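You operate a simulated robot arm through the tools that you are given. There is no shell and no other tool. Be economical: measure what you need, move in short steps, check, and stop when the job is done.

The job below is to be done with a simulated two-armed robot. You get a single attempt, and the scene is never put back.

JOB
File the grey and beige panels in the slots that their numbers name.
Fine: lower the wooden flap for it and raise it again. Where these are worked on the way, their far stop is far enough and under half their travel is too little: wooden flap.

It is judged by the outcome, as a careful person would: the job done as asked, and still so three seconds after it is handed in. It fails if anything else is knocked over, pushed out of place, dropped, spilled or broken.

ROBOT AND FRAMES
Two 7-joint arms with two-finger grippers on one trunk, on a base that drives. Base frame: it is fixed to the floor where the robot stands at the start and does not move with it; the origin is under the middle of the robot, x ahead of it, y to its left, z up. Units: mm, degrees, N and s.
The left shoulder is at the start at [119, 162, 872], the right one opposite. With the tool pointing down near the work surface each hand reaches from about 100 to 660 mm from the robot's upright axis, wherever it stands, measured 20 degrees to its own side. Places, roughly: cream panel [-1250, 6000, 250]; green panel [-1500, 6000, 250]; wooden flap [600, 0, 600]. Payload 2.45 kg a hand.
The TCP of each hand is the grasp point between the finger pads, 26 mm short of the fingertips. In the tool frame z runs along the fingers and y along their closing line. Largest opening 96 mm; the body of the gripper starts 69 mm behind the TCP.
Orientation is told as [roll, pitch, yaw] about the base's x, y, z axes, in that order, counted from this pose: with the fingers straight down and closing along the base's y, the tool's x points along the base's -x, its y along +y and its z along -z.

CONTROLS
- The arms move only by the tool send_rows. It takes "left_series", "right_series" or both (then of equal length, played together; a hand with none holds still); each is a list of rows, each an object of numbers (a shift or turn left out is 0, a gripper value left out holds the last): "claw": the opening in per cent of the stroke, from 0 (shut) to 100 (fully open); "tx", "ty", "tz": the shift along the tool's x, y, z in mm; "rx", "ry", "rz": the turn, a rotation vector about the tool's x, y, z in degrees. In form: [{"claw": .., "tx": .., "ty": .., "tz": .., "rx": .., "ry": .., "rz": ..}, ...]. A call has 1 to 8 rows; each row shifts and turns the commanded pose from where the row before left it, along the tool's axes as they then stand. Each row takes 0.2 s and may step no farther than 50 mm and 8.6 degrees from the row before; otherwise, or with a gripper value out of range, the whole call is refused. A pose out of reach is approached as far as the arm can. The call stops where the force on the tool passes 70 N (or 10 N more than at its start, if that is more) or the arm is blocked; 0.2 s more then pass. The fingers move at their own pace and stop on an object; they squeeze with about 26 N. The grip force told is the motor's: it shows also when the fingers shut on nothing. Time passes only in rows, and 0.2 s behind the last, so rows that do not move let the fingers close. It gives the time, the measured TCP pose, the force on the tool (base axes), the opening and the grip force at its end, in the units of the frame above (readings bear some noise), with the torque about the TCP (base axes, N m) and any sound that the robot's microphone picked up.
- Cameras (640 x 400 px; columns grow to the right, rows downward): "scene" is now at [333.1, 18.2, 1294]; the picture's right is [0.31, -0.95, -0.00], its down [-0.89, -0.29, -0.36] and it looks along [0.34, 0.11, -0.93] (base axes); focal length 266 px, centre (320, 200). "left" rides on the left gripper at [82, -3, -98] in its tool frame; the picture's right is [0.04, 1.00, 0.00], its down [-0.73, 0.03, -0.68] and it looks along [-0.68, 0.03, 0.73] (tool axes); focal length 256 px, centre (320, 200). "right" rides on the right gripper at [82, 3, -98] in its tool frame; the picture's right is [-0.04, 1.00, 0.00], its down [-0.73, -0.03, -0.68] and it looks along [-0.68, -0.03, 0.73] (tool axes); focal length 256 px, centre (320, 200). There is no depth. A picture from a camera that has moved, and an enlarged one, comes with that camera's place and axes in the base frame and with its lens.
- grab_frame(camera): a new picture of that camera. The clock stands still meanwhile.
- move_column(by): slides the trunk up (or, below 0, down) by that many mm; the arms and the scene camera ride with it, the base frame stays. It gives what a move gives, with no picture.
- roll_base(legs): drives the robot by 1 to 6 legs, each [ahead, left, turn to the left] in mm, mm and degrees, along the robot's own axes; the way and the turn of a leg run together, so that a leg with both is an arc; at most 1500 mm and 180 degrees a leg. The arms and the cameras ride along, it lands a little off, and it stops where it bumps. It gives what a move gives.
- aim_head(pan, tilt): turns the head with the scene camera to pan (to the left, within 120 degrees either way) and tilt (down, from -29 to 69), counted from straight ahead of the robot. It gives what a move gives.
- enlarge(camera, box): a new picture of the part [left, top, right, bottom] of that camera's present view, enlarged. The clock stands still meanwhile.
- sign_off(): hands the job in; it is judged then, once.

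Go step by step. Nothing tells you exact positions but the pictures and the camera data: compare them with the known pose of the tool, close in by small moves and look again before you grip or let go. The budget is 120 turns and 92 pictures, counting those below and the enlarged ones. Unless the task says otherwise, let go and move clear before handing in, and close with one line.

The tools are called after "Request:" as name(argument=value, ...) on one line, values as JSON. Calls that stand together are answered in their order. send_rows: Moves the arms, as the interface text tells. Its arguments: {"type":"object","properties":{"left_series":{"type":"array"},"right_series":{"type":"array"}},"required":[]} The other tools are called the same way: move_column (by) slides the trunk up or down; roll_base (legs) drives the base; aim_head (pan, tilt) turns the head that bears the scene camera; grab_frame (camera) takes a picture; enlarge (camera, box) takes an enlarged picture of a part of a camera's view; sign_off () hands the job in.

At the start:

```text
t: 0.0
left_eef_pos: [416.7, 174.6, 921.0]
left_tool_rot: [-0.1, 0.1, 0.0]
left_ft_force: [0.8, 0.5, 0.8]
left_ft_torque: [-0.03, 0.02, 0.01]
left_grip_width: 96.1
left_grasp_force: 0.0
right_eef_pos: [352.5, -148.2, 916.5]
right_tool_rot: [0.0, 0.1, 0.0]
right_ft_force: [-0.8, -0.2, 1.0]
right_ft_torque: [-0.01, 0.01, -0.01]
right_grip_width: 95.8
right_grasp_force: 0.1
trunk travel left (down, up): [-50.0, 517.0]
robot x, y, heading: [1.6, 0.9, 0.4]
head pan, tilt: [18.1, 68.8]
```

scene: 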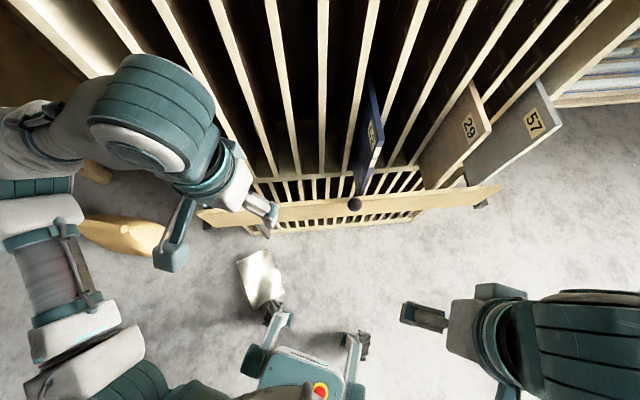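
right: 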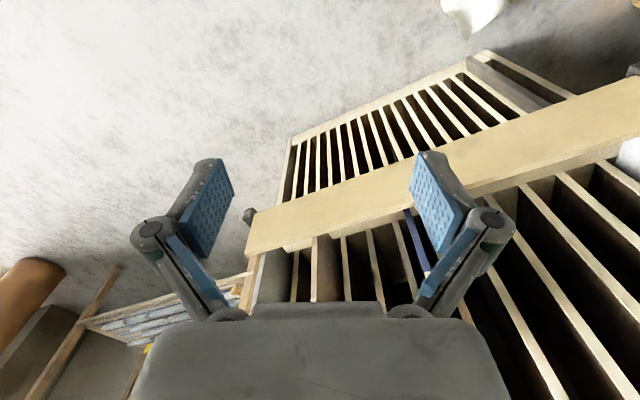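
left: 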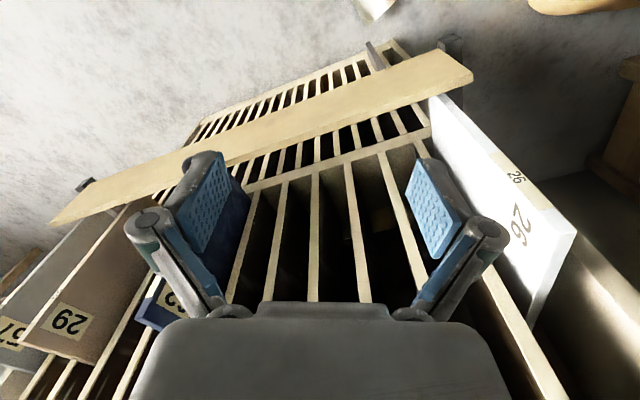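

I see a slotted rack ahead with panels 29 and 57 and a wooden flap across its front; I need a better overview. I'll take views with the head tilted less.

Request:
aim_head(pan=0, tilt=50)

Request:
grab_frame(camera="scene")

```text
t: 0.8
left_eef_pos: [413.2, 174.6, 923.5]
left_tool_rot: [0.0, -0.2, 0.0]
left_ft_force: [-0.4, 0.1, -0.1]
left_ft_torque: [-0.04, 0.01, 0.04]
left_grip_width: 95.7
left_grasp_force: 0.0
right_eef_pos: [347.9, -147.9, 918.6]
right_tool_rot: [0.1, -0.2, 0.0]
right_ft_force: [-0.7, 0.1, -0.7]
right_ft_torque: [0.03, -0.01, 0.0]
right_grip_width: 95.9
right_grasp_force: 0.0
trunk travel left (down, up): [-50.0, 517.0]
robot x, y, heading: [1.1, 1.8, -0.2]
head pan, tilt: [0.0, 50.0]
```

```text
88 pictures are left
camera scene: at [357.0, 0.9, 1315.8], right [0.0, -1.0, 0.0], down [-0.77, 0.0, -0.64], along [0.64, 0.0, -0.77], focal length 266 px, centre (320, 200)
```

scene: 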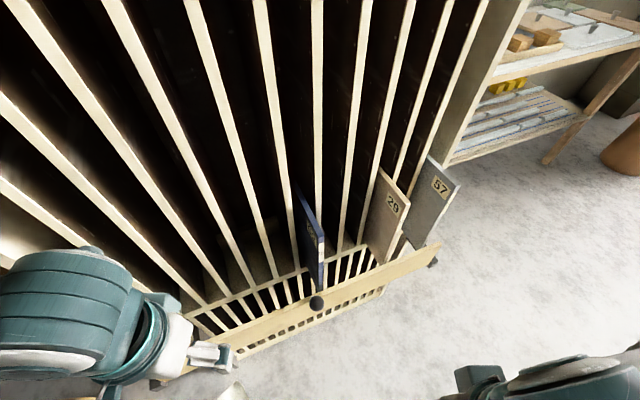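

The rack is tall and close; I'll look along it level to find slot numbers, backing off to see it whole.

Request:
roll_base(legs=[[-1000, 0, 0]])

Request:
aim_head(pan=0, tilt=15)

Request:
grab_frame(camera="scene")

```text
t: 6.0
left_eef_pos: [-586.8, 173.7, 922.4]
left_tool_rot: [0.0, -0.2, 0.6]
left_ft_force: [0.3, -1.4, -0.9]
left_ft_torque: [-0.01, -0.03, 0.01]
left_grip_width: 95.9
left_grasp_force: 0.1
right_eef_pos: [-649.5, -149.7, 919.1]
right_tool_rot: [0.0, -0.2, 0.5]
right_ft_force: [0.1, 0.1, 0.1]
right_ft_torque: [-0.01, 0.03, 0.0]
right_grip_width: 96.0
right_grasp_force: 0.1
trunk travel left (down, up): [-50.0, 517.0]
robot x, y, heading: [-995.8, -1.9, 0.5]
head pan, tilt: [0.0, 50.0]
```

```text
t: 7.0
left_eef_pos: [-590.6, 175.6, 925.0]
left_tool_rot: [0.0, -0.5, 0.5]
left_ft_force: [0.1, -0.9, -0.4]
left_ft_torque: [-0.03, 0.0, 0.0]
left_grip_width: 96.0
left_grasp_force: 0.1
right_eef_pos: [-653.2, -149.6, 920.8]
right_tool_rot: [-0.1, -0.5, 0.5]
right_ft_force: [-0.5, 0.1, -0.9]
right_ft_torque: [-0.03, -0.02, 0.0]
right_grip_width: 95.7
right_grasp_force: 0.0
trunk travel left (down, up): [-50.0, 517.0]
robot x, y, heading: [-998.1, -1.9, 0.8]
head pan, tilt: [0.0, 15.0]
```

```text
87 pictures are left
camera scene: at [-624.4, -0.2, 1369.4], right [0.01, -1.0, 0.0], down [-0.27, 0.0, -0.96], along [0.96, 0.01, -0.27], focal length 266 px, centre (320, 200)
```

scene: 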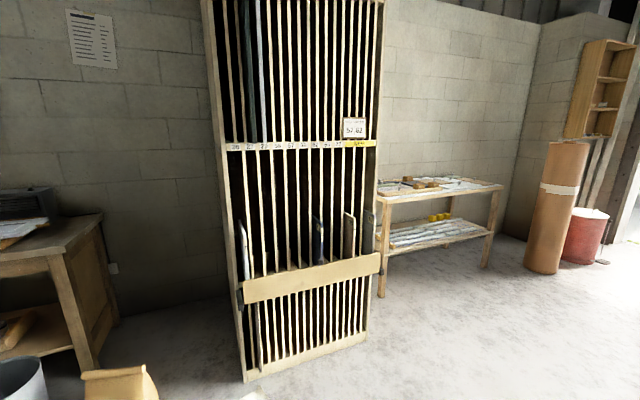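

Request:
enlarge(camera="scene", box=[215, 100, 395, 212])

Request:
enlarge(camera="scene", box=[225, 190, 395, 300])

Request:
enlarge(camera="scene", box=[60, 0, 124, 70])

```text
3.56 times, centred on (305, 156) of scene
camera zoom: at [-624.4, -0.2, 1369.4], right [0.01, -1.0, 0.0], down [-0.27, 0.0, -0.96], along [0.96, 0.01, -0.27], focal length 945 px, centre (373, 356)
```

zoom: 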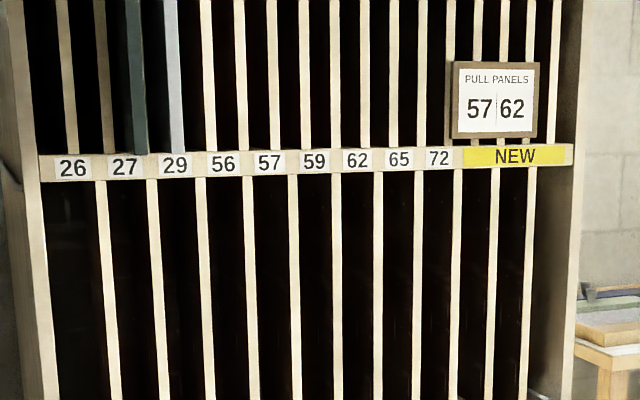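

```text
3.64 times, centred on (310, 245) of scene
camera zoom: at [-624.4, -0.2, 1369.4], right [0.01, -1.0, 0.0], down [-0.27, 0.0, -0.96], along [0.96, 0.01, -0.27], focal length 966 px, centre (356, 36)
```

zoom: 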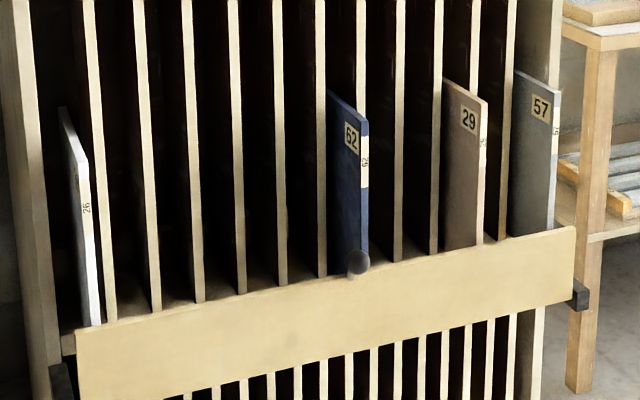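

```text
5.71 times, centred on (92, 35) of scene
camera zoom: at [-624.4, -0.2, 1369.4], right [0.01, -1.0, 0.0], down [-0.27, 0.0, -0.96], along [0.96, 0.01, -0.27], focal length 1518 px, centre (1623, 1143)
```

zoom: 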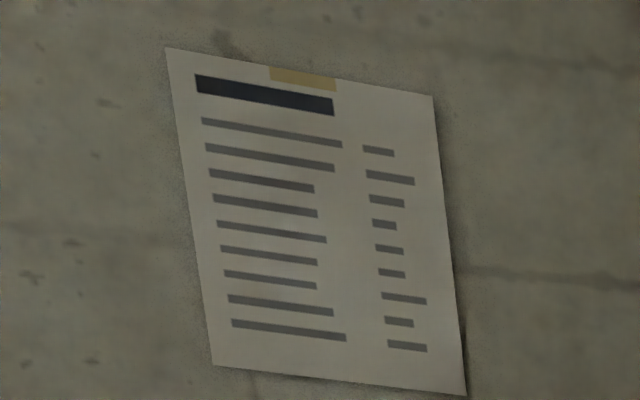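

The slots run 26, 27, 29, 56, 57, 59, 62, 65, 72, then three NEW slots holding beige 29 and grey 57. The rack is yawed roughly 23° and I'll stand square to it about 900 mm off for closer views.

Request:
roll_base(legs=[[755, -325, 0], [0, 0, 22]])

Request:
aim_head(pan=0, tilt=40)

Request:
grab_frame(camera="scene")

```text
t: 12.5
left_eef_pos: [63.5, -21.5, 924.5]
left_tool_rot: [0.1, -0.5, 21.1]
left_ft_force: [0.7, -0.4, 0.3]
left_ft_torque: [0.0, -0.01, 0.0]
left_grip_width: 96.1
left_grasp_force: 0.2
right_eef_pos: [120.2, -344.6, 920.0]
right_tool_rot: [0.1, -0.5, 21.1]
right_ft_force: [-0.3, 0.2, -0.4]
right_ft_torque: [-0.01, 0.03, 0.0]
right_grip_width: 96.2
right_grasp_force: 0.0
trunk travel left (down, up): [-50.0, 517.0]
robot x, y, heading: [-255.0, -326.8, 21.1]
head pan, tilt: [0.0, 15.0]
```

```text
t: 13.4
left_eef_pos: [58.9, -20.9, 926.1]
left_tool_rot: [0.0, -0.7, 21.1]
left_ft_force: [0.4, -0.6, 0.4]
left_ft_torque: [-0.02, 0.01, 0.04]
left_grip_width: 96.2
left_grasp_force: 0.1
right_eef_pos: [116.4, -346.1, 921.8]
right_tool_rot: [-0.2, -0.8, 21.1]
right_ft_force: [-0.4, 1.1, -0.9]
right_ft_torque: [0.0, 0.0, 0.01]
right_grip_width: 96.2
right_grasp_force: 0.0
trunk travel left (down, up): [-50.0, 517.0]
robot x, y, heading: [-252.6, -330.4, 20.9]
head pan, tilt: [0.0, 40.0]
```

```text
83 pictures are left
camera scene: at [86.4, -197.2, 1330.1], right [0.36, -0.93, 0.0], down [-0.6, -0.23, -0.76], along [0.71, 0.27, -0.65], focal length 266 px, centre (320, 200)
```

scene: 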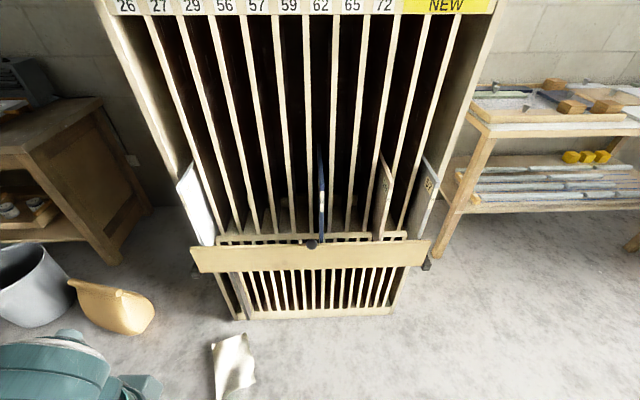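

Square to the rack now; enlarging the flap, its hinges and the panels.

Request:
enlarge(camera="scene", box=[300, 130, 450, 290])

Request:
enlarge(camera="scene", box=[170, 150, 340, 330])

```text
2.50 times, centred on (375, 210) of scene
camera zoom: at [86.4, -197.2, 1330.1], right [0.36, -0.93, 0.0], down [-0.6, -0.23, -0.76], along [0.71, 0.27, -0.65], focal length 664 px, centre (182, 175)
```

zoom: 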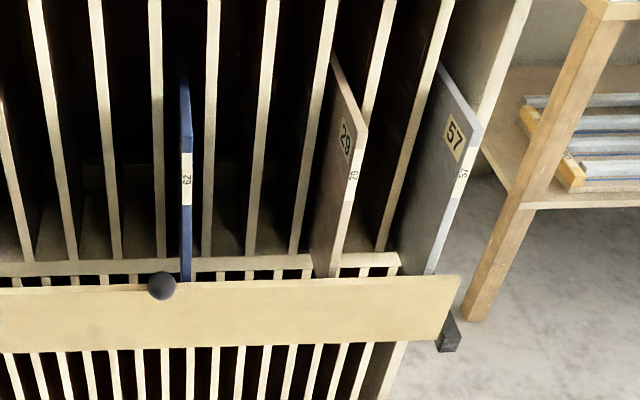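

```text
2.22 times, centred on (255, 240) of scene
camera zoom: at [86.4, -197.2, 1330.1], right [0.36, -0.93, 0.0], down [-0.6, -0.23, -0.76], along [0.71, 0.27, -0.65], focal length 590 px, centre (464, 111)
```

zoom: 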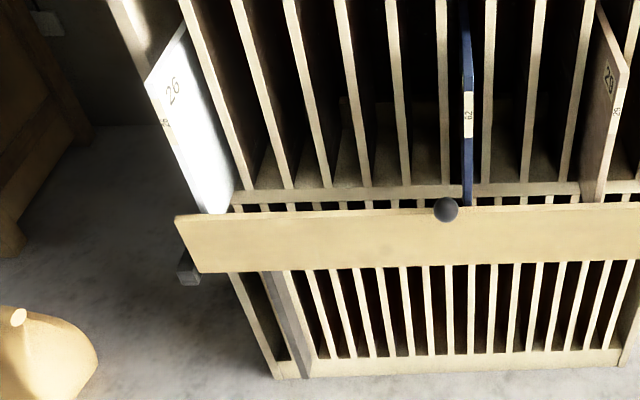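

The flap appears hinged along its bottom at the dark side blocks, with a ball knob at its top edge around [561, 7, 715]; panels stick out past the dividers to just behind it. I'll move up so the right hand faces the knob.

Request:
roll_base(legs=[[0, 0, 2.6], [330, 90, 0]])

Request:
aim_head(pan=-15, tilt=55)

Request:
grab_frame(camera="scene")

Request:
grab_frame(camera="right")

```text
t: 16.1
left_eef_pos: [320.4, 206.3, 926.7]
left_tool_rot: [0.1, -0.8, 23.2]
left_ft_force: [0.5, 0.0, -0.4]
left_ft_torque: [-0.02, 0.02, 0.01]
left_grip_width: 96.1
left_grasp_force: 0.0
right_eef_pos: [389.8, -114.7, 922.2]
right_tool_rot: [0.0, -0.7, 23.3]
right_ft_force: [-0.1, -0.3, -0.4]
right_ft_torque: [-0.03, 0.03, 0.0]
right_grip_width: 95.8
right_grasp_force: 0.1
trunk travel left (down, up): [-50.0, 517.0]
robot x, y, heading: [17.9, -113.5, 23.4]
head pan, tilt: [0.0, 40.0]
```

```text
t: 16.8
left_eef_pos: [316.7, 206.0, 928.4]
left_tool_rot: [0.0, -1.2, 23.3]
left_ft_force: [0.0, 0.5, -0.1]
left_ft_torque: [-0.01, -0.05, -0.02]
left_grip_width: 96.2
left_grasp_force: 0.1
right_eef_pos: [384.4, -118.5, 923.8]
right_tool_rot: [0.0, -1.1, 23.3]
right_ft_force: [0.1, 0.3, -0.3]
right_ft_torque: [0.0, 0.02, 0.02]
right_grip_width: 96.0
right_grasp_force: 0.0
trunk travel left (down, up): [-50.0, 517.0]
robot x, y, heading: [19.9, -111.4, 23.4]
head pan, tilt: [-15.0, 55.0]
```

```text
80 pictures are left
camera scene: at [347.1, 8.0, 1309.6], right [0.14, -0.99, 0.0], down [-0.81, -0.12, -0.57], along [0.56, 0.08, -0.82], focal length 266 px, centre (320, 200)
```

scene: 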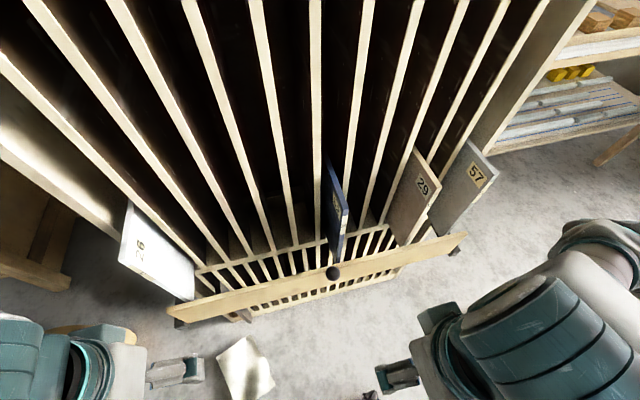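

```text
79 pictures are left
camera right: at [306.5, -147.0, 1019.3], right [-0.36, 0.93, 0.0], down [0.67, 0.26, 0.69], along [0.65, 0.25, -0.72], focal length 256 px, centre (320, 200)
```

right: 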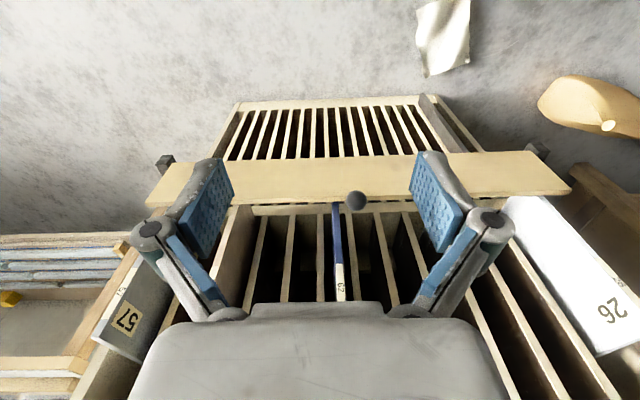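

Knob is about [552, 7, 725], standing off the inward-leaning flap face. Enlarging to confirm shape before approaching.

Request:
enlarge(camera="right", box=[270, 140, 430, 240])

Request:
enlarge(camera="scene", box=[290, 200, 480, 320])

```text
4.00 times, centred on (350, 190) of right
camera zoom: at [306.5, -147.0, 1019.3], right [-0.36, 0.93, 0.0], down [0.67, 0.26, 0.69], along [0.65, 0.25, -0.72], focal length 1024 px, centre (200, 240)
```

zoom: 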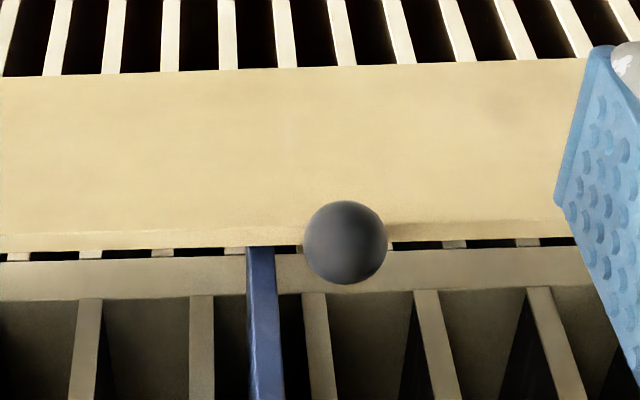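

```text
3.33 times, centred on (385, 260) of scene
camera zoom: at [347.1, 8.0, 1309.6], right [0.14, -0.99, 0.0], down [-0.81, -0.12, -0.57], along [0.56, 0.08, -0.82], focal length 886 px, centre (103, 0)
```

zoom: 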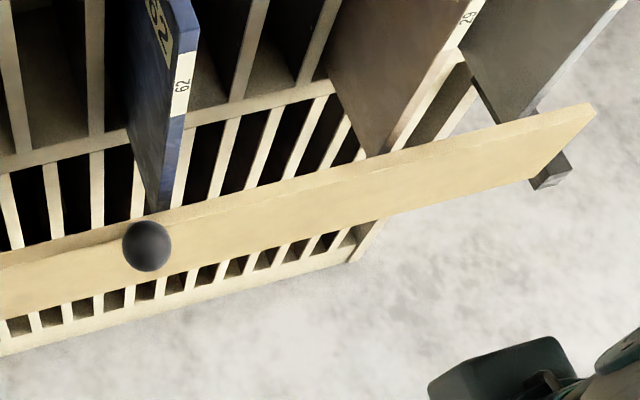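

Knob confirmed on the upper front face. I bring the right hand to a stand-off and pitch it about 60°.

Request:
send_rows(right_series=[{"tx": -29, "ty": 12, "tz": 37, "claw": 65}, {"tx": -29, "ty": 12, "tz": 37}, {"tx": -29, "ty": 12, "tz": 37}, {"tx": -29, "ty": 12, "tz": 37}, {"ry": -8.5}, {"ry": -8.5}, {"ry": -8.5}, {"ry": -8.5}])

Request:
send_rows(right_series=[{"ry": -8.5}, {"ry": -8.5}, {"ry": -8.5}, {}])

Request:
grab_frame(camera="right")

Request:
grab_frame(camera="scene")

```text
t: 18.6
left_eef_pos: [315.4, 207.0, 928.3]
left_tool_rot: [0.0, -1.2, 23.3]
left_ft_force: [-0.4, -0.1, 0.4]
left_ft_torque: [0.0, -0.02, 0.02]
left_grip_width: 96.3
left_grasp_force: 0.0
right_eef_pos: [474.3, -25.7, 777.9]
right_tool_rot: [-0.2, -35.2, 23.3]
right_ft_force: [0.1, 0.1, -0.6]
right_ft_torque: [0.01, 0.01, 0.01]
right_grip_width: 62.4
right_grasp_force: 0.0
trunk travel left (down, up): [-50.0, 517.0]
robot x, y, heading: [14.7, -107.5, 23.3]
head pan, tilt: [-15.0, 55.0]
```

```text
t: 19.6
left_eef_pos: [315.5, 207.3, 928.5]
left_tool_rot: [0.1, -1.1, 23.4]
left_ft_force: [-0.6, -0.3, 0.4]
left_ft_torque: [0.01, 0.01, -0.01]
left_grip_width: 96.1
left_grasp_force: 0.0
right_eef_pos: [505.1, 24.3, 788.4]
right_tool_rot: [-0.3, -60.7, 23.5]
right_ft_force: [-0.7, 0.1, -0.4]
right_ft_torque: [-0.03, 0.01, 0.0]
right_grip_width: 62.4
right_grasp_force: 0.0
right hand out of reach, approached as far as the arm can: row 1, 2, 3
trunk travel left (down, up): [-50.0, 517.0]
robot x, y, heading: [19.8, -117.6, 23.1]
head pan, tilt: [-15.0, 55.0]
```

```text
76 pictures are left
camera right: at [386.4, -22.2, 763.5], right [-0.38, 0.93, 0.03], down [-0.2, -0.12, 0.97], along [0.9, 0.36, 0.23], focal length 256 px, centre (320, 200)
```

right: 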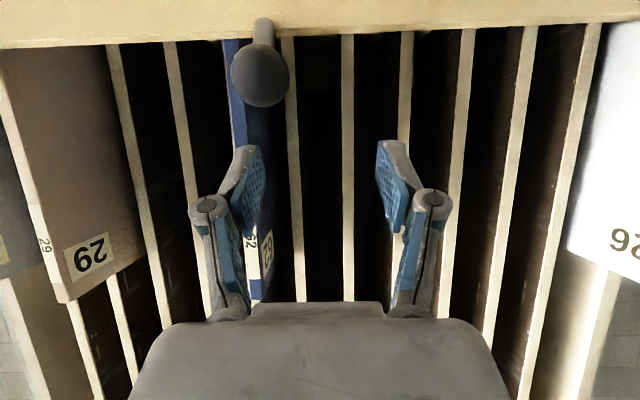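

```text
75 pictures are left
camera scene: at [346.7, 10.2, 1309.4], right [0.14, -0.99, 0.0], down [-0.81, -0.12, -0.57], along [0.56, 0.08, -0.82], focal length 266 px, centre (320, 200)
```

scene: 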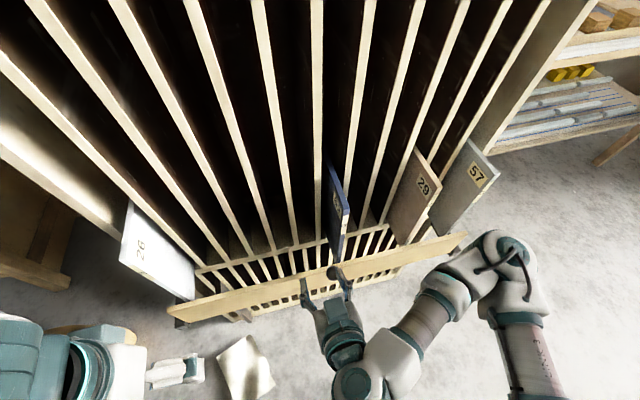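

Knob is at about [551, 8, 727] on a stem above the flap edge, so a mostly downward grip works. I pitch back to about -26° and check.

Request:
send_rows(right_series=[{"ry": 8.5}, {"ry": 8.5}, {"ry": 8.5}, {"ry": 8.5}, {}])

```text
t: 20.8
left_eef_pos: [315.0, 206.5, 930.1]
left_tool_rot: [0.0, -1.1, 23.3]
left_ft_force: [-0.3, 0.2, -0.3]
left_ft_torque: [0.0, -0.02, 0.01]
left_grip_width: 96.0
left_grasp_force: 0.1
right_eef_pos: [504.6, 23.2, 786.7]
right_tool_rot: [-0.1, -26.5, 23.3]
right_ft_force: [0.1, 0.2, -0.2]
right_ft_torque: [0.01, 0.02, 0.01]
right_grip_width: 62.3
right_grasp_force: 0.0
trunk travel left (down, up): [-50.0, 517.0]
robot x, y, heading: [19.0, -111.6, 23.2]
head pan, tilt: [-15.0, 55.0]
```

Closing onto the knob.

Request:
send_rows(right_series=[{"ty": -32.4, "tx": -7}, {"tz": 25}, {"tz": 25}, {"tz": 10}, {}])

Request:
grab_frame(camera="right")

```text
t: 22.0
left_eef_pos: [314.7, 206.2, 928.6]
left_tool_rot: [0.1, -1.2, 23.4]
left_ft_force: [0.2, -0.7, -0.1]
left_ft_torque: [0.0, 0.0, 0.02]
left_grip_width: 96.2
left_grasp_force: 0.0
right_eef_pos: [546.9, 7.3, 736.2]
right_tool_rot: [-0.1, -26.6, 23.3]
right_ft_force: [0.3, 0.0, -0.3]
right_ft_torque: [-0.02, 0.0, 0.03]
right_grip_width: 62.4
right_grasp_force: 0.1
trunk travel left (down, up): [-50.0, 517.0]
robot x, y, heading: [17.0, -113.8, 23.3]
head pan, tilt: [-15.0, 55.0]
```

```text
74 pictures are left
camera right: at [437.3, -35.9, 787.2], right [-0.36, 0.93, 0.02], down [0.33, 0.11, 0.94], along [0.87, 0.34, -0.35], focal length 256 px, centre (320, 200)
```

right: 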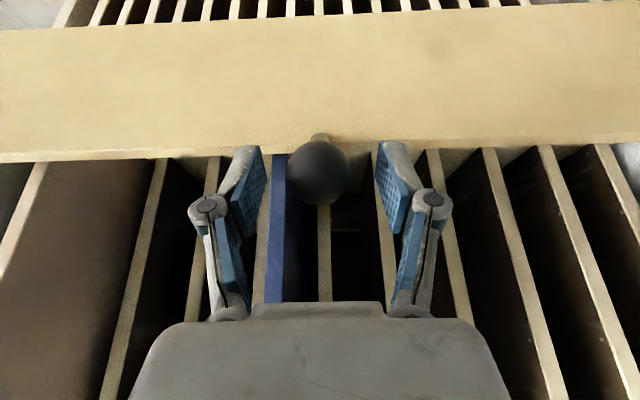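

Knob is between the pads; close and pull gently back.

Request:
send_rows(right_series=[{"claw": 0}, {}, {}, {"tx": 9, "tz": -4.5}, {"tx": 9, "tz": -4.5}, {}])

Request:
grab_frame(camera="right")

```text
t: 23.4
left_eef_pos: [318.1, 208.1, 927.5]
left_tool_rot: [0.0, -1.0, 23.3]
left_ft_force: [-0.3, -0.2, 0.3]
left_ft_torque: [0.01, -0.06, -0.04]
left_grip_width: 96.2
left_grasp_force: 0.0
right_eef_pos: [529.5, -2.5, 733.6]
right_tool_rot: [-0.2, -26.3, 23.4]
right_ft_force: [12.8, 9.8, -20.0]
right_ft_torque: [0.53, -1.08, -0.01]
right_grip_width: 32.4
right_grasp_force: 45.1
trunk travel left (down, up): [-50.0, 517.0]
robot x, y, heading: [19.4, -112.5, 23.3]
head pan, tilt: [-15.0, 55.0]
```

```text
73 pictures are left
camera right: at [420.3, -43.9, 784.6], right [-0.36, 0.93, 0.02], down [0.34, 0.12, 0.93], along [0.87, 0.34, -0.36], focal length 256 px, centre (320, 200)
```

right: 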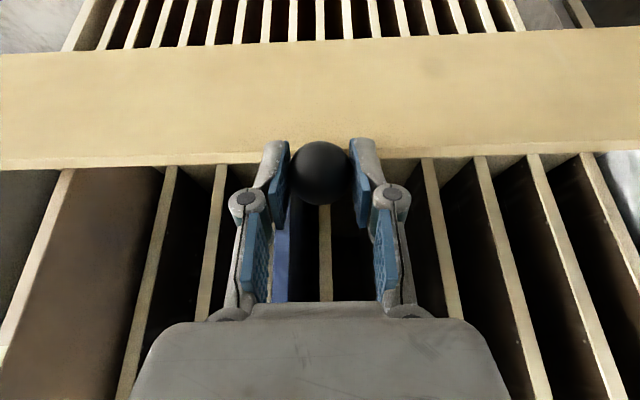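

It yields, and the force says the path goes back and down. Continuing along the arc.

Request:
send_rows(right_series=[{"tx": 6, "tz": 9}, {"tx": 16, "tz": 3}, {"tx": 17, "tz": 4}, {}])

Request:
grab_frame(camera="right")

```text
t: 24.4
left_eef_pos: [313.3, 204.1, 931.6]
left_tool_rot: [0.1, -1.2, 23.2]
left_ft_force: [-0.7, -0.5, 0.4]
left_ft_torque: [-0.01, 0.04, 0.02]
left_grip_width: 96.0
left_grasp_force: 0.0
right_eef_pos: [498.7, -13.8, 706.9]
right_tool_rot: [-0.1, -26.7, 23.4]
right_ft_force: [-15.1, -16.3, 33.2]
right_ft_torque: [-0.02, -0.13, -0.06]
right_grip_width: 32.4
right_grasp_force: 44.9
trunk travel left (down, up): [-50.0, 517.0]
robot x, y, heading: [19.4, -114.6, 23.4]
head pan, tilt: [-15.0, 55.0]
```

```text
72 pictures are left
camera right: at [389.1, -57.5, 757.3], right [-0.36, 0.93, 0.02], down [0.33, 0.11, 0.94], along [0.87, 0.35, -0.35], focal length 256 px, centre (320, 200)
```

right: 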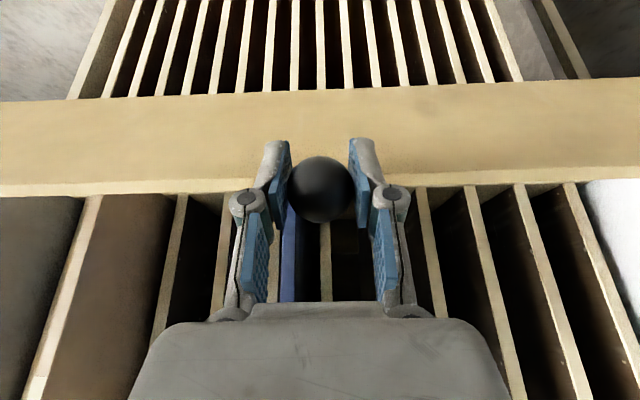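

The flap is swinging down on a bottom hinge of roughly 120 mm radius; I follow the arc further.

Request:
send_rows(right_series=[{"tx": 16.5, "tz": -4}, {"tx": 20, "tz": 6}, {"tx": 18, "tz": 10}, {}])

Request:
grab_frame(camera="right")

```text
t: 25.4
left_eef_pos: [315.7, 205.0, 930.3]
left_tool_rot: [0.0, -1.2, 23.3]
left_ft_force: [0.1, 0.0, 0.4]
left_ft_torque: [-0.02, -0.01, 0.0]
left_grip_width: 96.1
left_grasp_force: 0.1
right_eef_pos: [462.5, -30.8, 670.4]
right_tool_rot: [0.0, -26.6, 23.3]
right_ft_force: [-3.7, -11.0, 13.2]
right_ft_torque: [0.43, -0.87, -0.01]
right_grip_width: 31.6
right_grasp_force: 45.2
trunk travel left (down, up): [-50.0, 517.0]
robot x, y, heading: [21.1, -115.0, 23.0]
head pan, tilt: [-15.0, 55.0]
```

```text
71 pictures are left
camera right: at [353.0, -73.0, 720.2], right [-0.36, 0.93, 0.02], down [0.34, 0.11, 0.94], along [0.87, 0.35, -0.35], focal length 256 px, centre (320, 200)
```

right: 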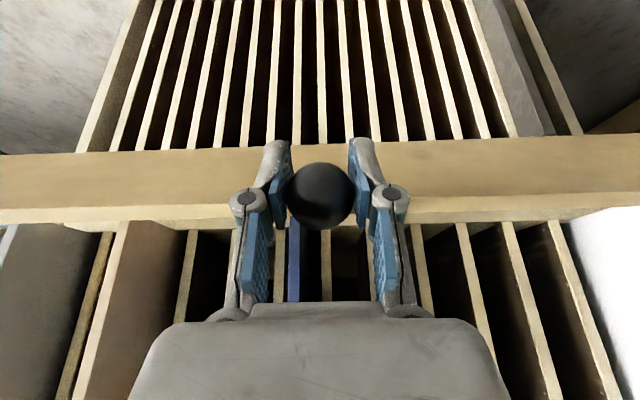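

Good; continue down toward the stop.

Request:
send_rows(right_series=[{"tx": 13, "tz": 9}, {"tx": 10, "tz": 13}, {"tx": 8, "tz": 14}, {"tx": 4, "tz": 15}, {}])

Request:
grab_frame(camera="right")

Request:
grab_frame(camera="scene")

```text
t: 26.6
left_eef_pos: [316.8, 209.2, 928.2]
left_tool_rot: [-0.1, -1.1, 23.3]
left_ft_force: [0.0, 0.1, -0.3]
left_ft_torque: [0.04, 0.02, 0.01]
left_grip_width: 96.0
left_grasp_force: 0.2
right_eef_pos: [459.2, -32.0, 607.9]
right_tool_rot: [-0.2, -26.7, 23.4]
right_ft_force: [0.2, 17.4, -3.2]
right_ft_torque: [-0.46, -0.49, -0.62]
right_grip_width: 18.7
right_grasp_force: 39.8
trunk travel left (down, up): [-50.0, 517.0]
robot x, y, heading: [17.6, -113.3, 23.3]
head pan, tilt: [-15.0, 55.0]
```

```text
70 pictures are left
camera right: at [349.2, -74.6, 658.5], right [-0.36, 0.93, 0.02], down [0.33, 0.11, 0.94], along [0.87, 0.34, -0.35], focal length 256 px, centre (320, 200)
```

right: 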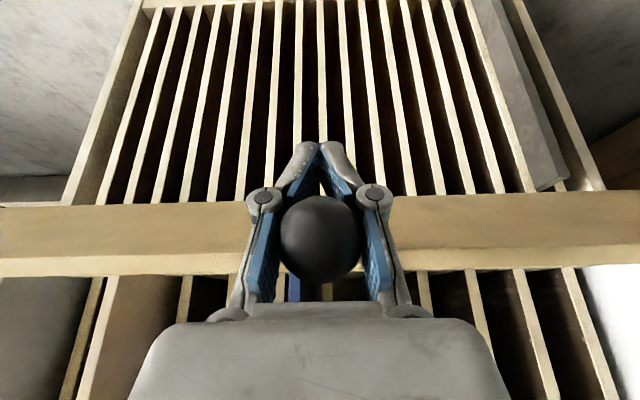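

```text
69 pictures are left
camera scene: at [346.5, 14.1, 1309.0], right [0.14, -0.99, 0.01], down [-0.81, -0.12, -0.57], along [0.56, 0.08, -0.82], focal length 266 px, centre (320, 200)
```

scene: 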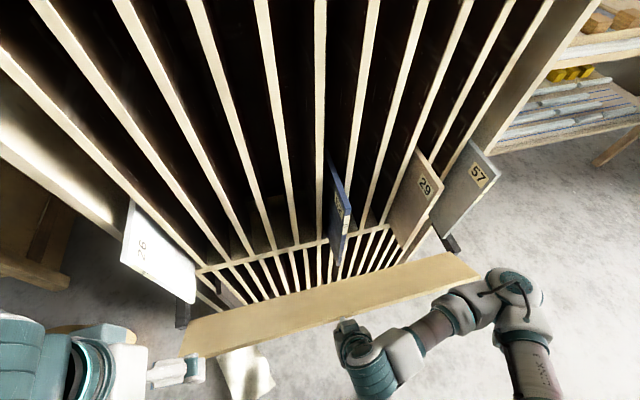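

The ball slipped out but the flap stays mostly down. I release, lift out, and look.

Request:
send_rows(right_series=[{"claw": 80}, {}, {"tz": -30}, {"tz": -40}, {"tz": -40}, {"tz": -40}, {}])

Request:
grab_frame(camera="right")

Request:
grab_frame(camera="scene")

```text
t: 28.2
left_eef_pos: [315.5, 207.2, 928.0]
left_tool_rot: [0.0, -1.1, 23.3]
left_ft_force: [0.2, 0.9, 0.8]
left_ft_torque: [0.03, -0.01, -0.01]
left_grip_width: 96.1
left_grasp_force: 0.0
right_eef_pos: [420.6, -14.9, 743.7]
right_tool_rot: [-0.2, -26.4, 23.3]
right_ft_force: [-0.2, -0.7, -0.5]
right_ft_torque: [0.02, -0.01, 0.01]
right_grip_width: 76.7
right_grasp_force: 0.1
right hand out of reach, approached as far as the arm can: row 3, 4, 5, 6
trunk travel left (down, up): [-50.0, 517.0]
robot x, y, heading: [16.9, -118.6, 23.2]
head pan, tilt: [-15.0, 55.0]
```

```text
68 pictures are left
camera right: at [311.3, -58.0, 794.2], right [-0.36, 0.93, 0.02], down [0.34, 0.12, 0.93], along [0.87, 0.34, -0.35], focal length 256 px, centre (320, 200)
```

right: 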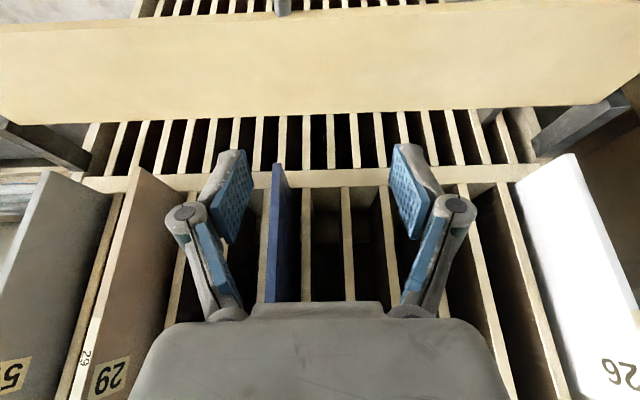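

```text
67 pictures are left
camera scene: at [347.2, 10.5, 1309.1], right [0.14, -0.99, 0.0], down [-0.81, -0.12, -0.57], along [0.56, 0.08, -0.82], focal length 266 px, centre (320, 200)
```

scene: 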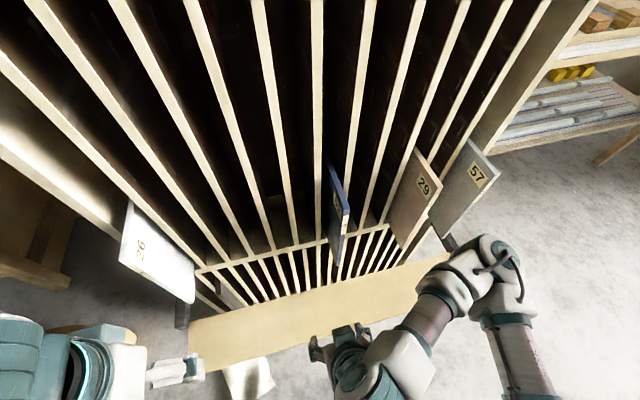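

The flap has dropped fully forward. Panels 29/57 span roughly z 622–901, protruding ~100 mm past dividers at f≈667; each must move 7 pitches (≈446 mm) left. I raise the trunk and straighten the right hand downward.

Request:
move_column(by=150)

Request:
send_rows(right_series=[{"ry": 8.5}, {"ry": 8.5}, {"ry": 8.5}, {"tz": -30}, {"tz": -30}, {}])

Request:
roll_base(legs=[[0, -180, 0], [70, 0, 0]])

Request:
aim_head(pan=-20, tilt=60)

Request:
grab_frame(camera="scene")

Request:
grab_frame(camera="right")

```text
t: 30.0
left_eef_pos: [316.7, 207.8, 1077.6]
left_tool_rot: [0.0, -1.0, 23.3]
left_ft_force: [0.3, 0.3, -0.1]
left_ft_torque: [-0.02, 0.02, -0.02]
left_grip_width: 96.0
left_grasp_force: 0.0
right_eef_pos: [420.1, -15.2, 891.6]
right_tool_rot: [-0.1, -26.6, 23.3]
right_ft_force: [0.1, 0.0, 0.4]
right_ft_torque: [-0.03, 0.04, -0.02]
right_grip_width: 76.7
right_grasp_force: 0.0
trunk travel left (down, up): [-200.0, 367.0]
robot x, y, heading: [15.8, -109.3, 23.1]
head pan, tilt: [-15.0, 55.0]
```

```text
t: 31.4
left_eef_pos: [316.4, 207.1, 1079.2]
left_tool_rot: [-0.1, -1.0, 23.3]
left_ft_force: [-0.3, 0.3, -1.3]
left_ft_torque: [0.04, -0.01, -0.02]
left_grip_width: 96.0
left_grasp_force: 0.1
right_eef_pos: [418.6, -16.6, 950.7]
right_tool_rot: [-0.1, -0.9, 23.4]
right_ft_force: [0.6, -0.1, 0.1]
right_ft_torque: [0.02, 0.0, -0.05]
right_grip_width: 76.7
right_grasp_force: 0.0
trunk travel left (down, up): [-200.0, 367.0]
robot x, y, heading: [18.5, -113.0, 23.0]
head pan, tilt: [-15.0, 55.0]
```

```text
t: 33.5
left_eef_pos: [442.0, 91.2, 1075.9]
left_tool_rot: [-0.8, -1.0, 23.7]
left_ft_force: [0.3, 1.1, -0.8]
left_ft_torque: [-0.08, 0.02, 0.03]
left_grip_width: 95.9
left_grasp_force: 0.1
right_eef_pos: [544.0, -133.7, 950.8]
right_tool_rot: [-0.8, -1.1, 23.6]
right_ft_force: [0.2, -0.1, 0.8]
right_ft_torque: [-0.05, -0.04, 0.0]
right_grip_width: 76.9
right_grasp_force: 0.0
trunk travel left (down, up): [-200.0, 367.0]
robot x, y, heading: [149.4, -246.9, 23.7]
head pan, tilt: [-15.0, 55.0]
```

```text
t: 34.1
left_eef_pos: [445.0, 75.8, 1079.7]
left_tool_rot: [0.0, -1.1, 23.7]
left_ft_force: [-0.3, -0.9, 1.1]
left_ft_torque: [0.0, 0.05, -0.03]
left_grip_width: 96.0
left_grasp_force: 0.1
right_eef_pos: [547.3, -145.7, 951.3]
right_tool_rot: [0.0, -1.2, 23.6]
right_ft_force: [0.0, 0.2, -0.8]
right_ft_torque: [-0.03, -0.01, 0.0]
right_grip_width: 76.5
right_grasp_force: 0.1
trunk travel left (down, up): [-200.0, 367.0]
robot x, y, heading: [149.4, -243.7, 23.6]
head pan, tilt: [-20.0, 60.0]
```

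```text
66 pictures are left
camera scene: at [320.6, -201.3, 1488.0], right [0.06, -1.0, 0.0], down [-0.87, -0.05, -0.49], along [0.49, 0.03, -0.87], focal length 266 px, centre (320, 200)
```

scene: 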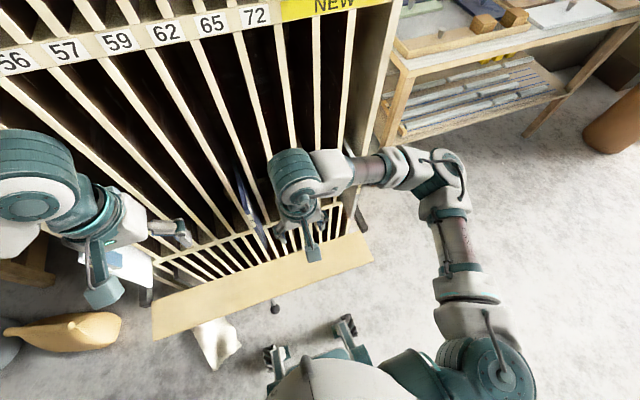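

```text
65 pictures are left
camera right: at [468.6, -176.3, 1046.4], right [-0.36, 0.93, 0.0], down [0.67, 0.26, 0.69], along [0.65, 0.25, -0.72], focal length 256 px, centre (320, 200)
```

right: 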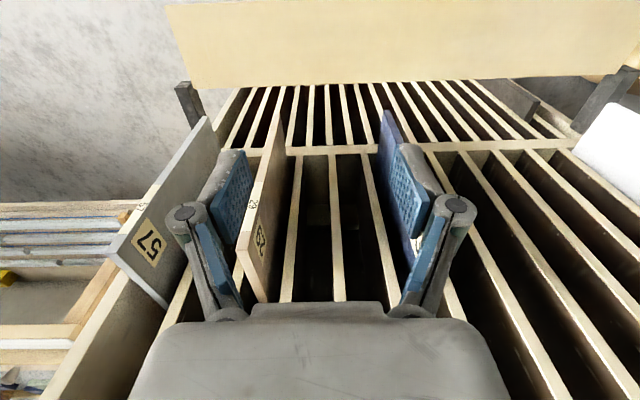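

Base is well placed. I shift the hand right over panel 29 and slightly forward, staying above it.

Request:
send_rows(right_series=[{"ty": -44}, {"ty": -44}, {"tx": -35}, {"tx": -35}, {}])

Request:
grab_frame(camera="right")

```text
t: 35.3
left_eef_pos: [439.5, 85.8, 1079.7]
left_tool_rot: [-0.4, -1.4, 23.7]
left_ft_force: [0.2, -1.0, 0.0]
left_ft_torque: [0.0, 0.0, 0.02]
left_grip_width: 96.2
left_grasp_force: 0.0
right_eef_pos: [641.7, -190.3, 953.1]
right_tool_rot: [-0.5, -1.2, 23.7]
right_ft_force: [0.4, -0.3, -0.2]
right_ft_torque: [-0.03, -0.01, 0.02]
right_grip_width: 76.9
right_grasp_force: 0.0
trunk travel left (down, up): [-200.0, 367.0]
robot x, y, heading: [147.9, -245.1, 23.4]
head pan, tilt: [-20.0, 60.0]
```

```text
64 pictures are left
camera right: at [562.4, -219.4, 1048.5], right [-0.36, 0.93, -0.01], down [0.67, 0.27, 0.7], along [0.65, 0.25, -0.72], focal length 256 px, centre (320, 200)
```

right: 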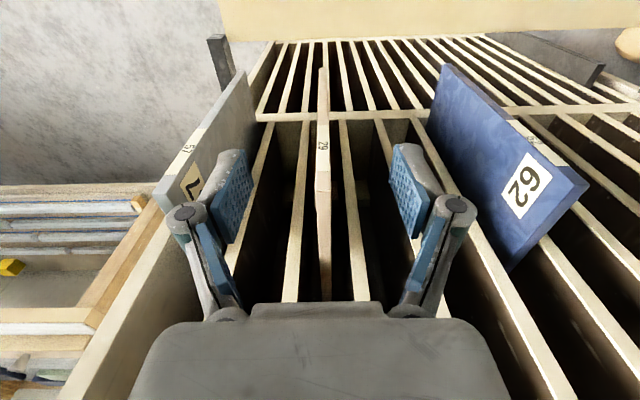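

Panel 29 is centred between the pads. I move forward ~80 and down ~75, then grip.

Request:
send_rows(right_series=[{"tx": -40}, {"tx": -40}, {"tz": 38}, {"tz": 37}, {}])

Request:
grab_frame(camera="right")

Request:
grab_frame(camera="scene")

```text
t: 36.5
left_eef_pos: [447.8, 66.8, 1081.8]
left_tool_rot: [0.4, -1.3, 23.6]
left_ft_force: [0.6, -1.5, 0.3]
left_ft_torque: [0.04, -0.01, 0.0]
left_grip_width: 95.9
left_grasp_force: 0.1
right_eef_pos: [724.1, -177.6, 880.7]
right_tool_rot: [0.4, -1.3, 23.5]
right_ft_force: [0.5, -0.8, 0.4]
right_ft_torque: [0.08, 0.01, 0.0]
right_grip_width: 76.8
right_grasp_force: 0.2
trunk travel left (down, up): [-200.0, 367.0]
robot x, y, heading: [152.1, -245.1, 23.4]
head pan, tilt: [-20.0, 60.0]
```

```text
63 pictures are left
camera right: at [645.3, -207.1, 974.5], right [-0.36, 0.93, 0.01], down [0.67, 0.26, 0.7], along [0.65, 0.26, -0.72], focal length 256 px, centre (320, 200)
```

right: 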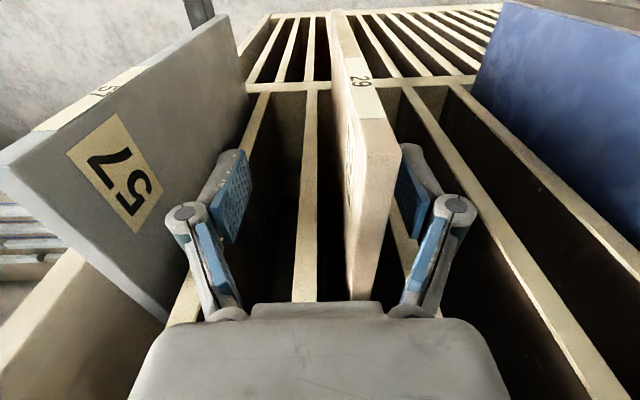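

```text
62 pictures are left
camera scene: at [323.4, -210.7, 1488.1], right [0.06, -1.0, -0.01], down [-0.87, -0.05, -0.49], along [0.49, 0.04, -0.87], focal length 266 px, centre (320, 200)
```

scene: 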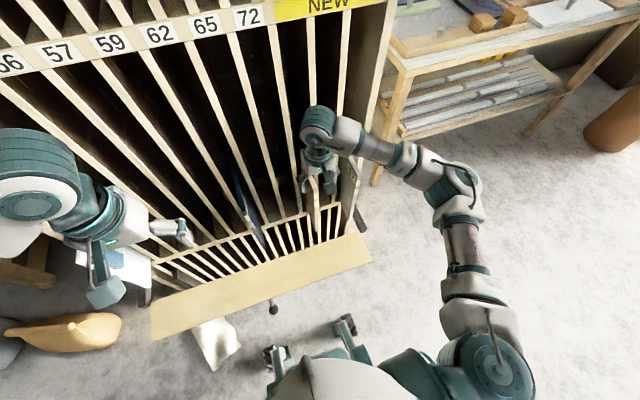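

The hand drifted right; I shift it left 20 mm to centre on the panel and check.

Request:
send_rows(right_series=[{"ty": 19}, {}])

Request:
grab_frame(camera="right")

```text
t: 37.1
left_eef_pos: [444.7, 75.0, 1080.1]
left_tool_rot: [0.1, -1.2, 23.7]
left_ft_force: [-0.5, 0.7, -0.1]
left_ft_torque: [0.0, 0.02, 0.01]
left_grip_width: 95.9
left_grasp_force: 0.0
right_eef_pos: [714.7, -155.0, 881.6]
right_tool_rot: [0.0, -1.3, 23.5]
right_ft_force: [-0.4, -0.1, -0.8]
right_ft_torque: [0.04, 0.01, -0.03]
right_grip_width: 76.8
right_grasp_force: 0.1
trunk travel left (down, up): [-200.0, 367.0]
robot x, y, heading: [150.3, -245.1, 23.4]
head pan, tilt: [-20.0, 60.0]
```

```text
61 pictures are left
camera right: at [635.6, -184.1, 976.0], right [-0.36, 0.93, 0.0], down [0.67, 0.26, 0.7], along [0.65, 0.25, -0.72], focal length 256 px, centre (320, 200)
```

right: 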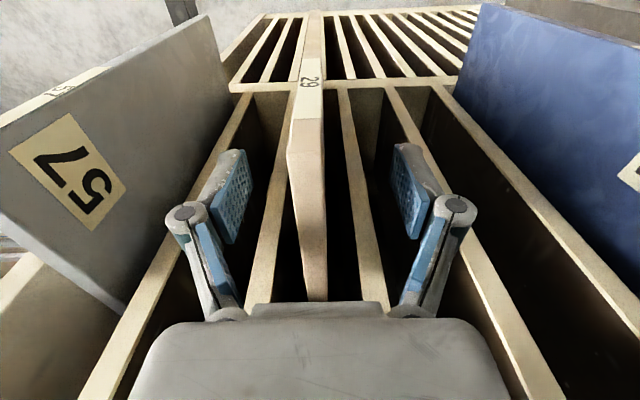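

Nearly centred; small correction and close.

Request:
send_rows(right_series=[{"ty": -5}, {}, {}, {"claw": 0}, {}, {}, {}])

Request:
grab_frame(camera="right")

```text
t: 38.7
left_eef_pos: [440.9, 81.5, 1080.0]
left_tool_rot: [-0.3, -1.2, 23.6]
left_ft_force: [-0.1, 0.2, -0.3]
left_ft_torque: [-0.04, -0.02, -0.01]
left_grip_width: 96.2
left_grasp_force: 0.2
right_eef_pos: [714.6, -151.7, 881.9]
right_tool_rot: [-0.4, -1.1, 23.6]
right_ft_force: [-0.9, 0.0, -0.6]
right_ft_torque: [-0.08, 0.21, 0.0]
right_grip_width: 12.0
right_grasp_force: 26.3
trunk travel left (down, up): [-200.0, 367.0]
robot x, y, heading: [151.9, -240.7, 23.7]
head pan, tilt: [-20.0, 60.0]
```

```text
60 pictures are left
camera right: at [635.0, -181.2, 976.3], right [-0.36, 0.93, 0.0], down [0.67, 0.26, 0.69], along [0.65, 0.25, -0.72], focal length 256 px, centre (320, 200)
```

right: 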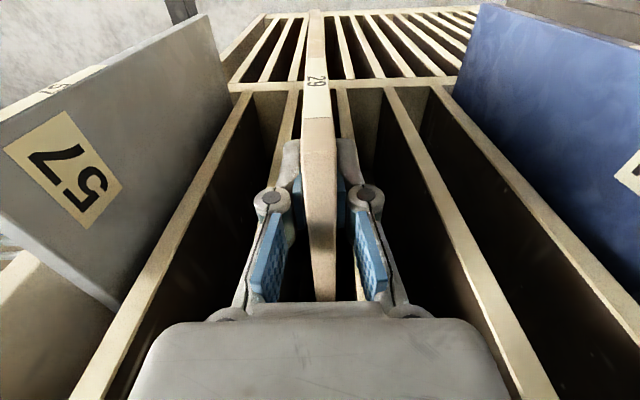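

Gripped (12 mm thick). I pull it straight out 60 mm with the arm and read the force.

Request:
send_rows(right_series=[{"tx": 20}, {"tx": 20}, {"tx": 20}, {}])

Request:
grab_frame(camera="right")

```text
t: 39.7
left_eef_pos: [442.5, 77.5, 1081.1]
left_tool_rot: [0.0, -1.3, 23.6]
left_ft_force: [0.5, -0.6, -0.2]
left_ft_torque: [-0.02, 0.03, -0.01]
left_grip_width: 96.1
left_grasp_force: 0.1
right_eef_pos: [658.9, -178.2, 879.7]
right_tool_rot: [-0.2, -1.3, 23.6]
right_ft_force: [-1.3, -1.2, 5.9]
right_ft_torque: [0.31, -0.38, 0.05]
right_grip_width: 11.8
right_grasp_force: 26.3
trunk travel left (down, up): [-200.0, 367.0]
robot x, y, heading: [150.2, -244.7, 23.4]
head pan, tilt: [-20.0, 60.0]
```

```text
59 pictures are left
camera right: at [579.7, -209.4, 974.4], right [-0.36, 0.93, 0.0], down [0.67, 0.26, 0.7], along [0.65, 0.25, -0.72], focal length 256 px, centre (320, 200)
```

right: 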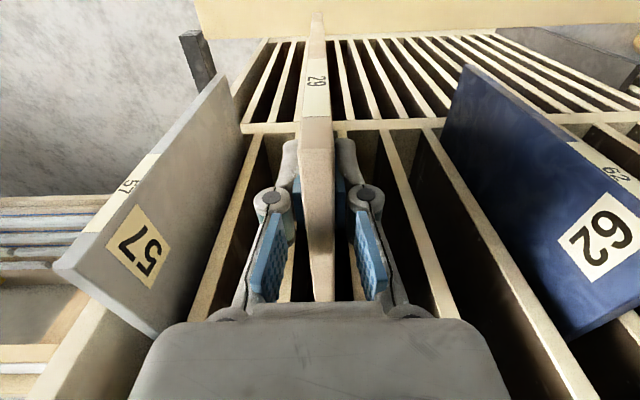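

It slides easily. I lift 6 mm as a weight test.

Request:
send_rows(right_series=[{"tz": -5}, {"tz": -5}, {}, {}])

Request:
grab_frame(camera="scene")

```text
t: 40.7
left_eef_pos: [442.6, 77.6, 1079.5]
left_tool_rot: [-0.2, -1.3, 23.7]
left_ft_force: [0.1, -1.3, 0.1]
left_ft_torque: [0.03, 0.0, 0.01]
left_grip_width: 96.0
left_grasp_force: 0.1
right_eef_pos: [661.0, -178.4, 888.1]
right_tool_rot: [-0.1, -1.3, 23.7]
right_ft_force: [0.8, -1.6, -3.1]
right_ft_torque: [-0.09, 0.21, 0.01]
right_grip_width: 11.9
right_grasp_force: 26.5
trunk travel left (down, up): [-200.0, 367.0]
robot x, y, heading: [154.2, -243.5, 23.6]
head pan, tilt: [-20.0, 60.0]
```

```text
58 pictures are left
camera scene: at [317.5, -194.9, 1488.2], right [0.06, -1.0, 0.0], down [-0.87, -0.05, -0.5], along [0.49, 0.03, -0.87], focal length 266 px, centre (320, 200)
```

scene: 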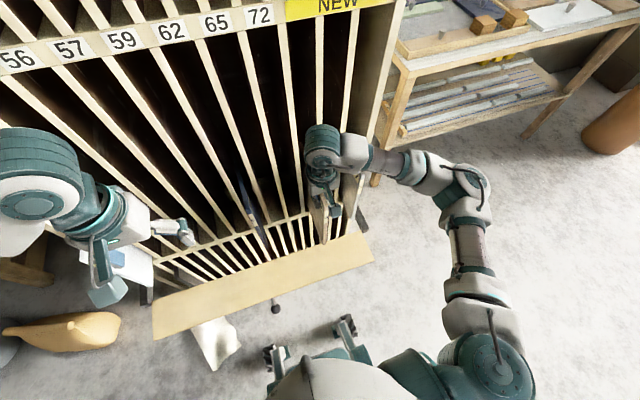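

Light load. I back the base 100 mm to draw it further out.

Request:
roll_base(legs=[[-100, 0, 0]])

Request:
grab_frame(camera="right")

Request:
grab_frame(camera="scene")

```text
t: 41.9
left_eef_pos: [354.4, 38.3, 1081.1]
left_tool_rot: [0.0, -1.2, 23.5]
left_ft_force: [0.3, 0.5, 0.3]
left_ft_torque: [0.01, -0.03, 0.02]
left_grip_width: 96.1
left_grasp_force: 0.0
right_eef_pos: [569.5, -218.5, 890.9]
right_tool_rot: [-0.2, -1.3, 23.6]
right_ft_force: [-0.7, -0.8, -3.5]
right_ft_torque: [-0.09, 0.19, -0.03]
right_grip_width: 11.8
right_grasp_force: 25.9
trunk travel left (down, up): [-200.0, 367.0]
robot x, y, heading: [58.2, -281.4, 23.4]
head pan, tilt: [-20.0, 60.0]
```

```text
57 pictures are left
camera right: at [491.0, -247.4, 984.2], right [-0.36, 0.93, 0.0], down [0.67, 0.26, 0.7], along [0.65, 0.25, -0.72], focal length 256 px, centre (320, 200)
```

right: 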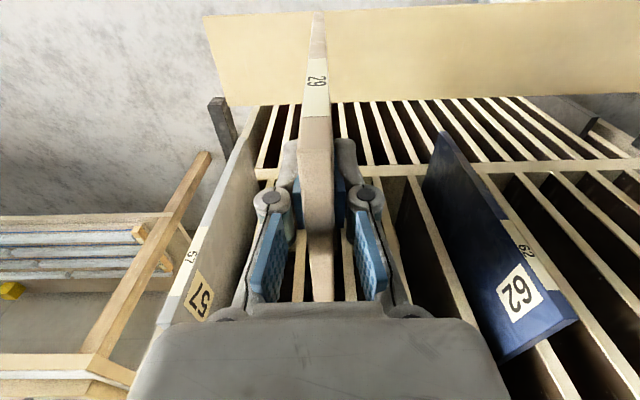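

```text
56 pictures are left
camera scene: at [227.5, -233.3, 1488.2], right [0.06, -1.0, 0.0], down [-0.87, -0.05, -0.5], along [0.5, 0.03, -0.87], focal length 266 px, centre (320, 200)
```

scene: 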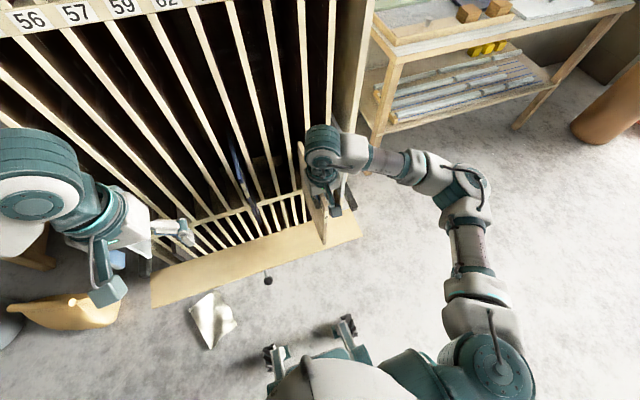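

The weight is only ~3.5 N. Enlarging to see whether the panel's rear is clear.

Request:
enlarge(camera="scene", box=[260, 100, 380, 260])

```text
2.50 times, centred on (320, 180) of scene
camera zoom: at [227.5, -233.3, 1488.2], right [0.06, -1.0, 0.0], down [-0.87, -0.05, -0.5], along [0.5, 0.03, -0.87], focal length 664 px, centre (320, 250)
```

zoom: 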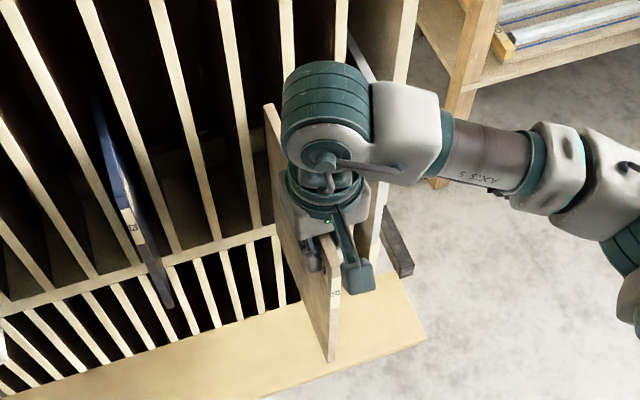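

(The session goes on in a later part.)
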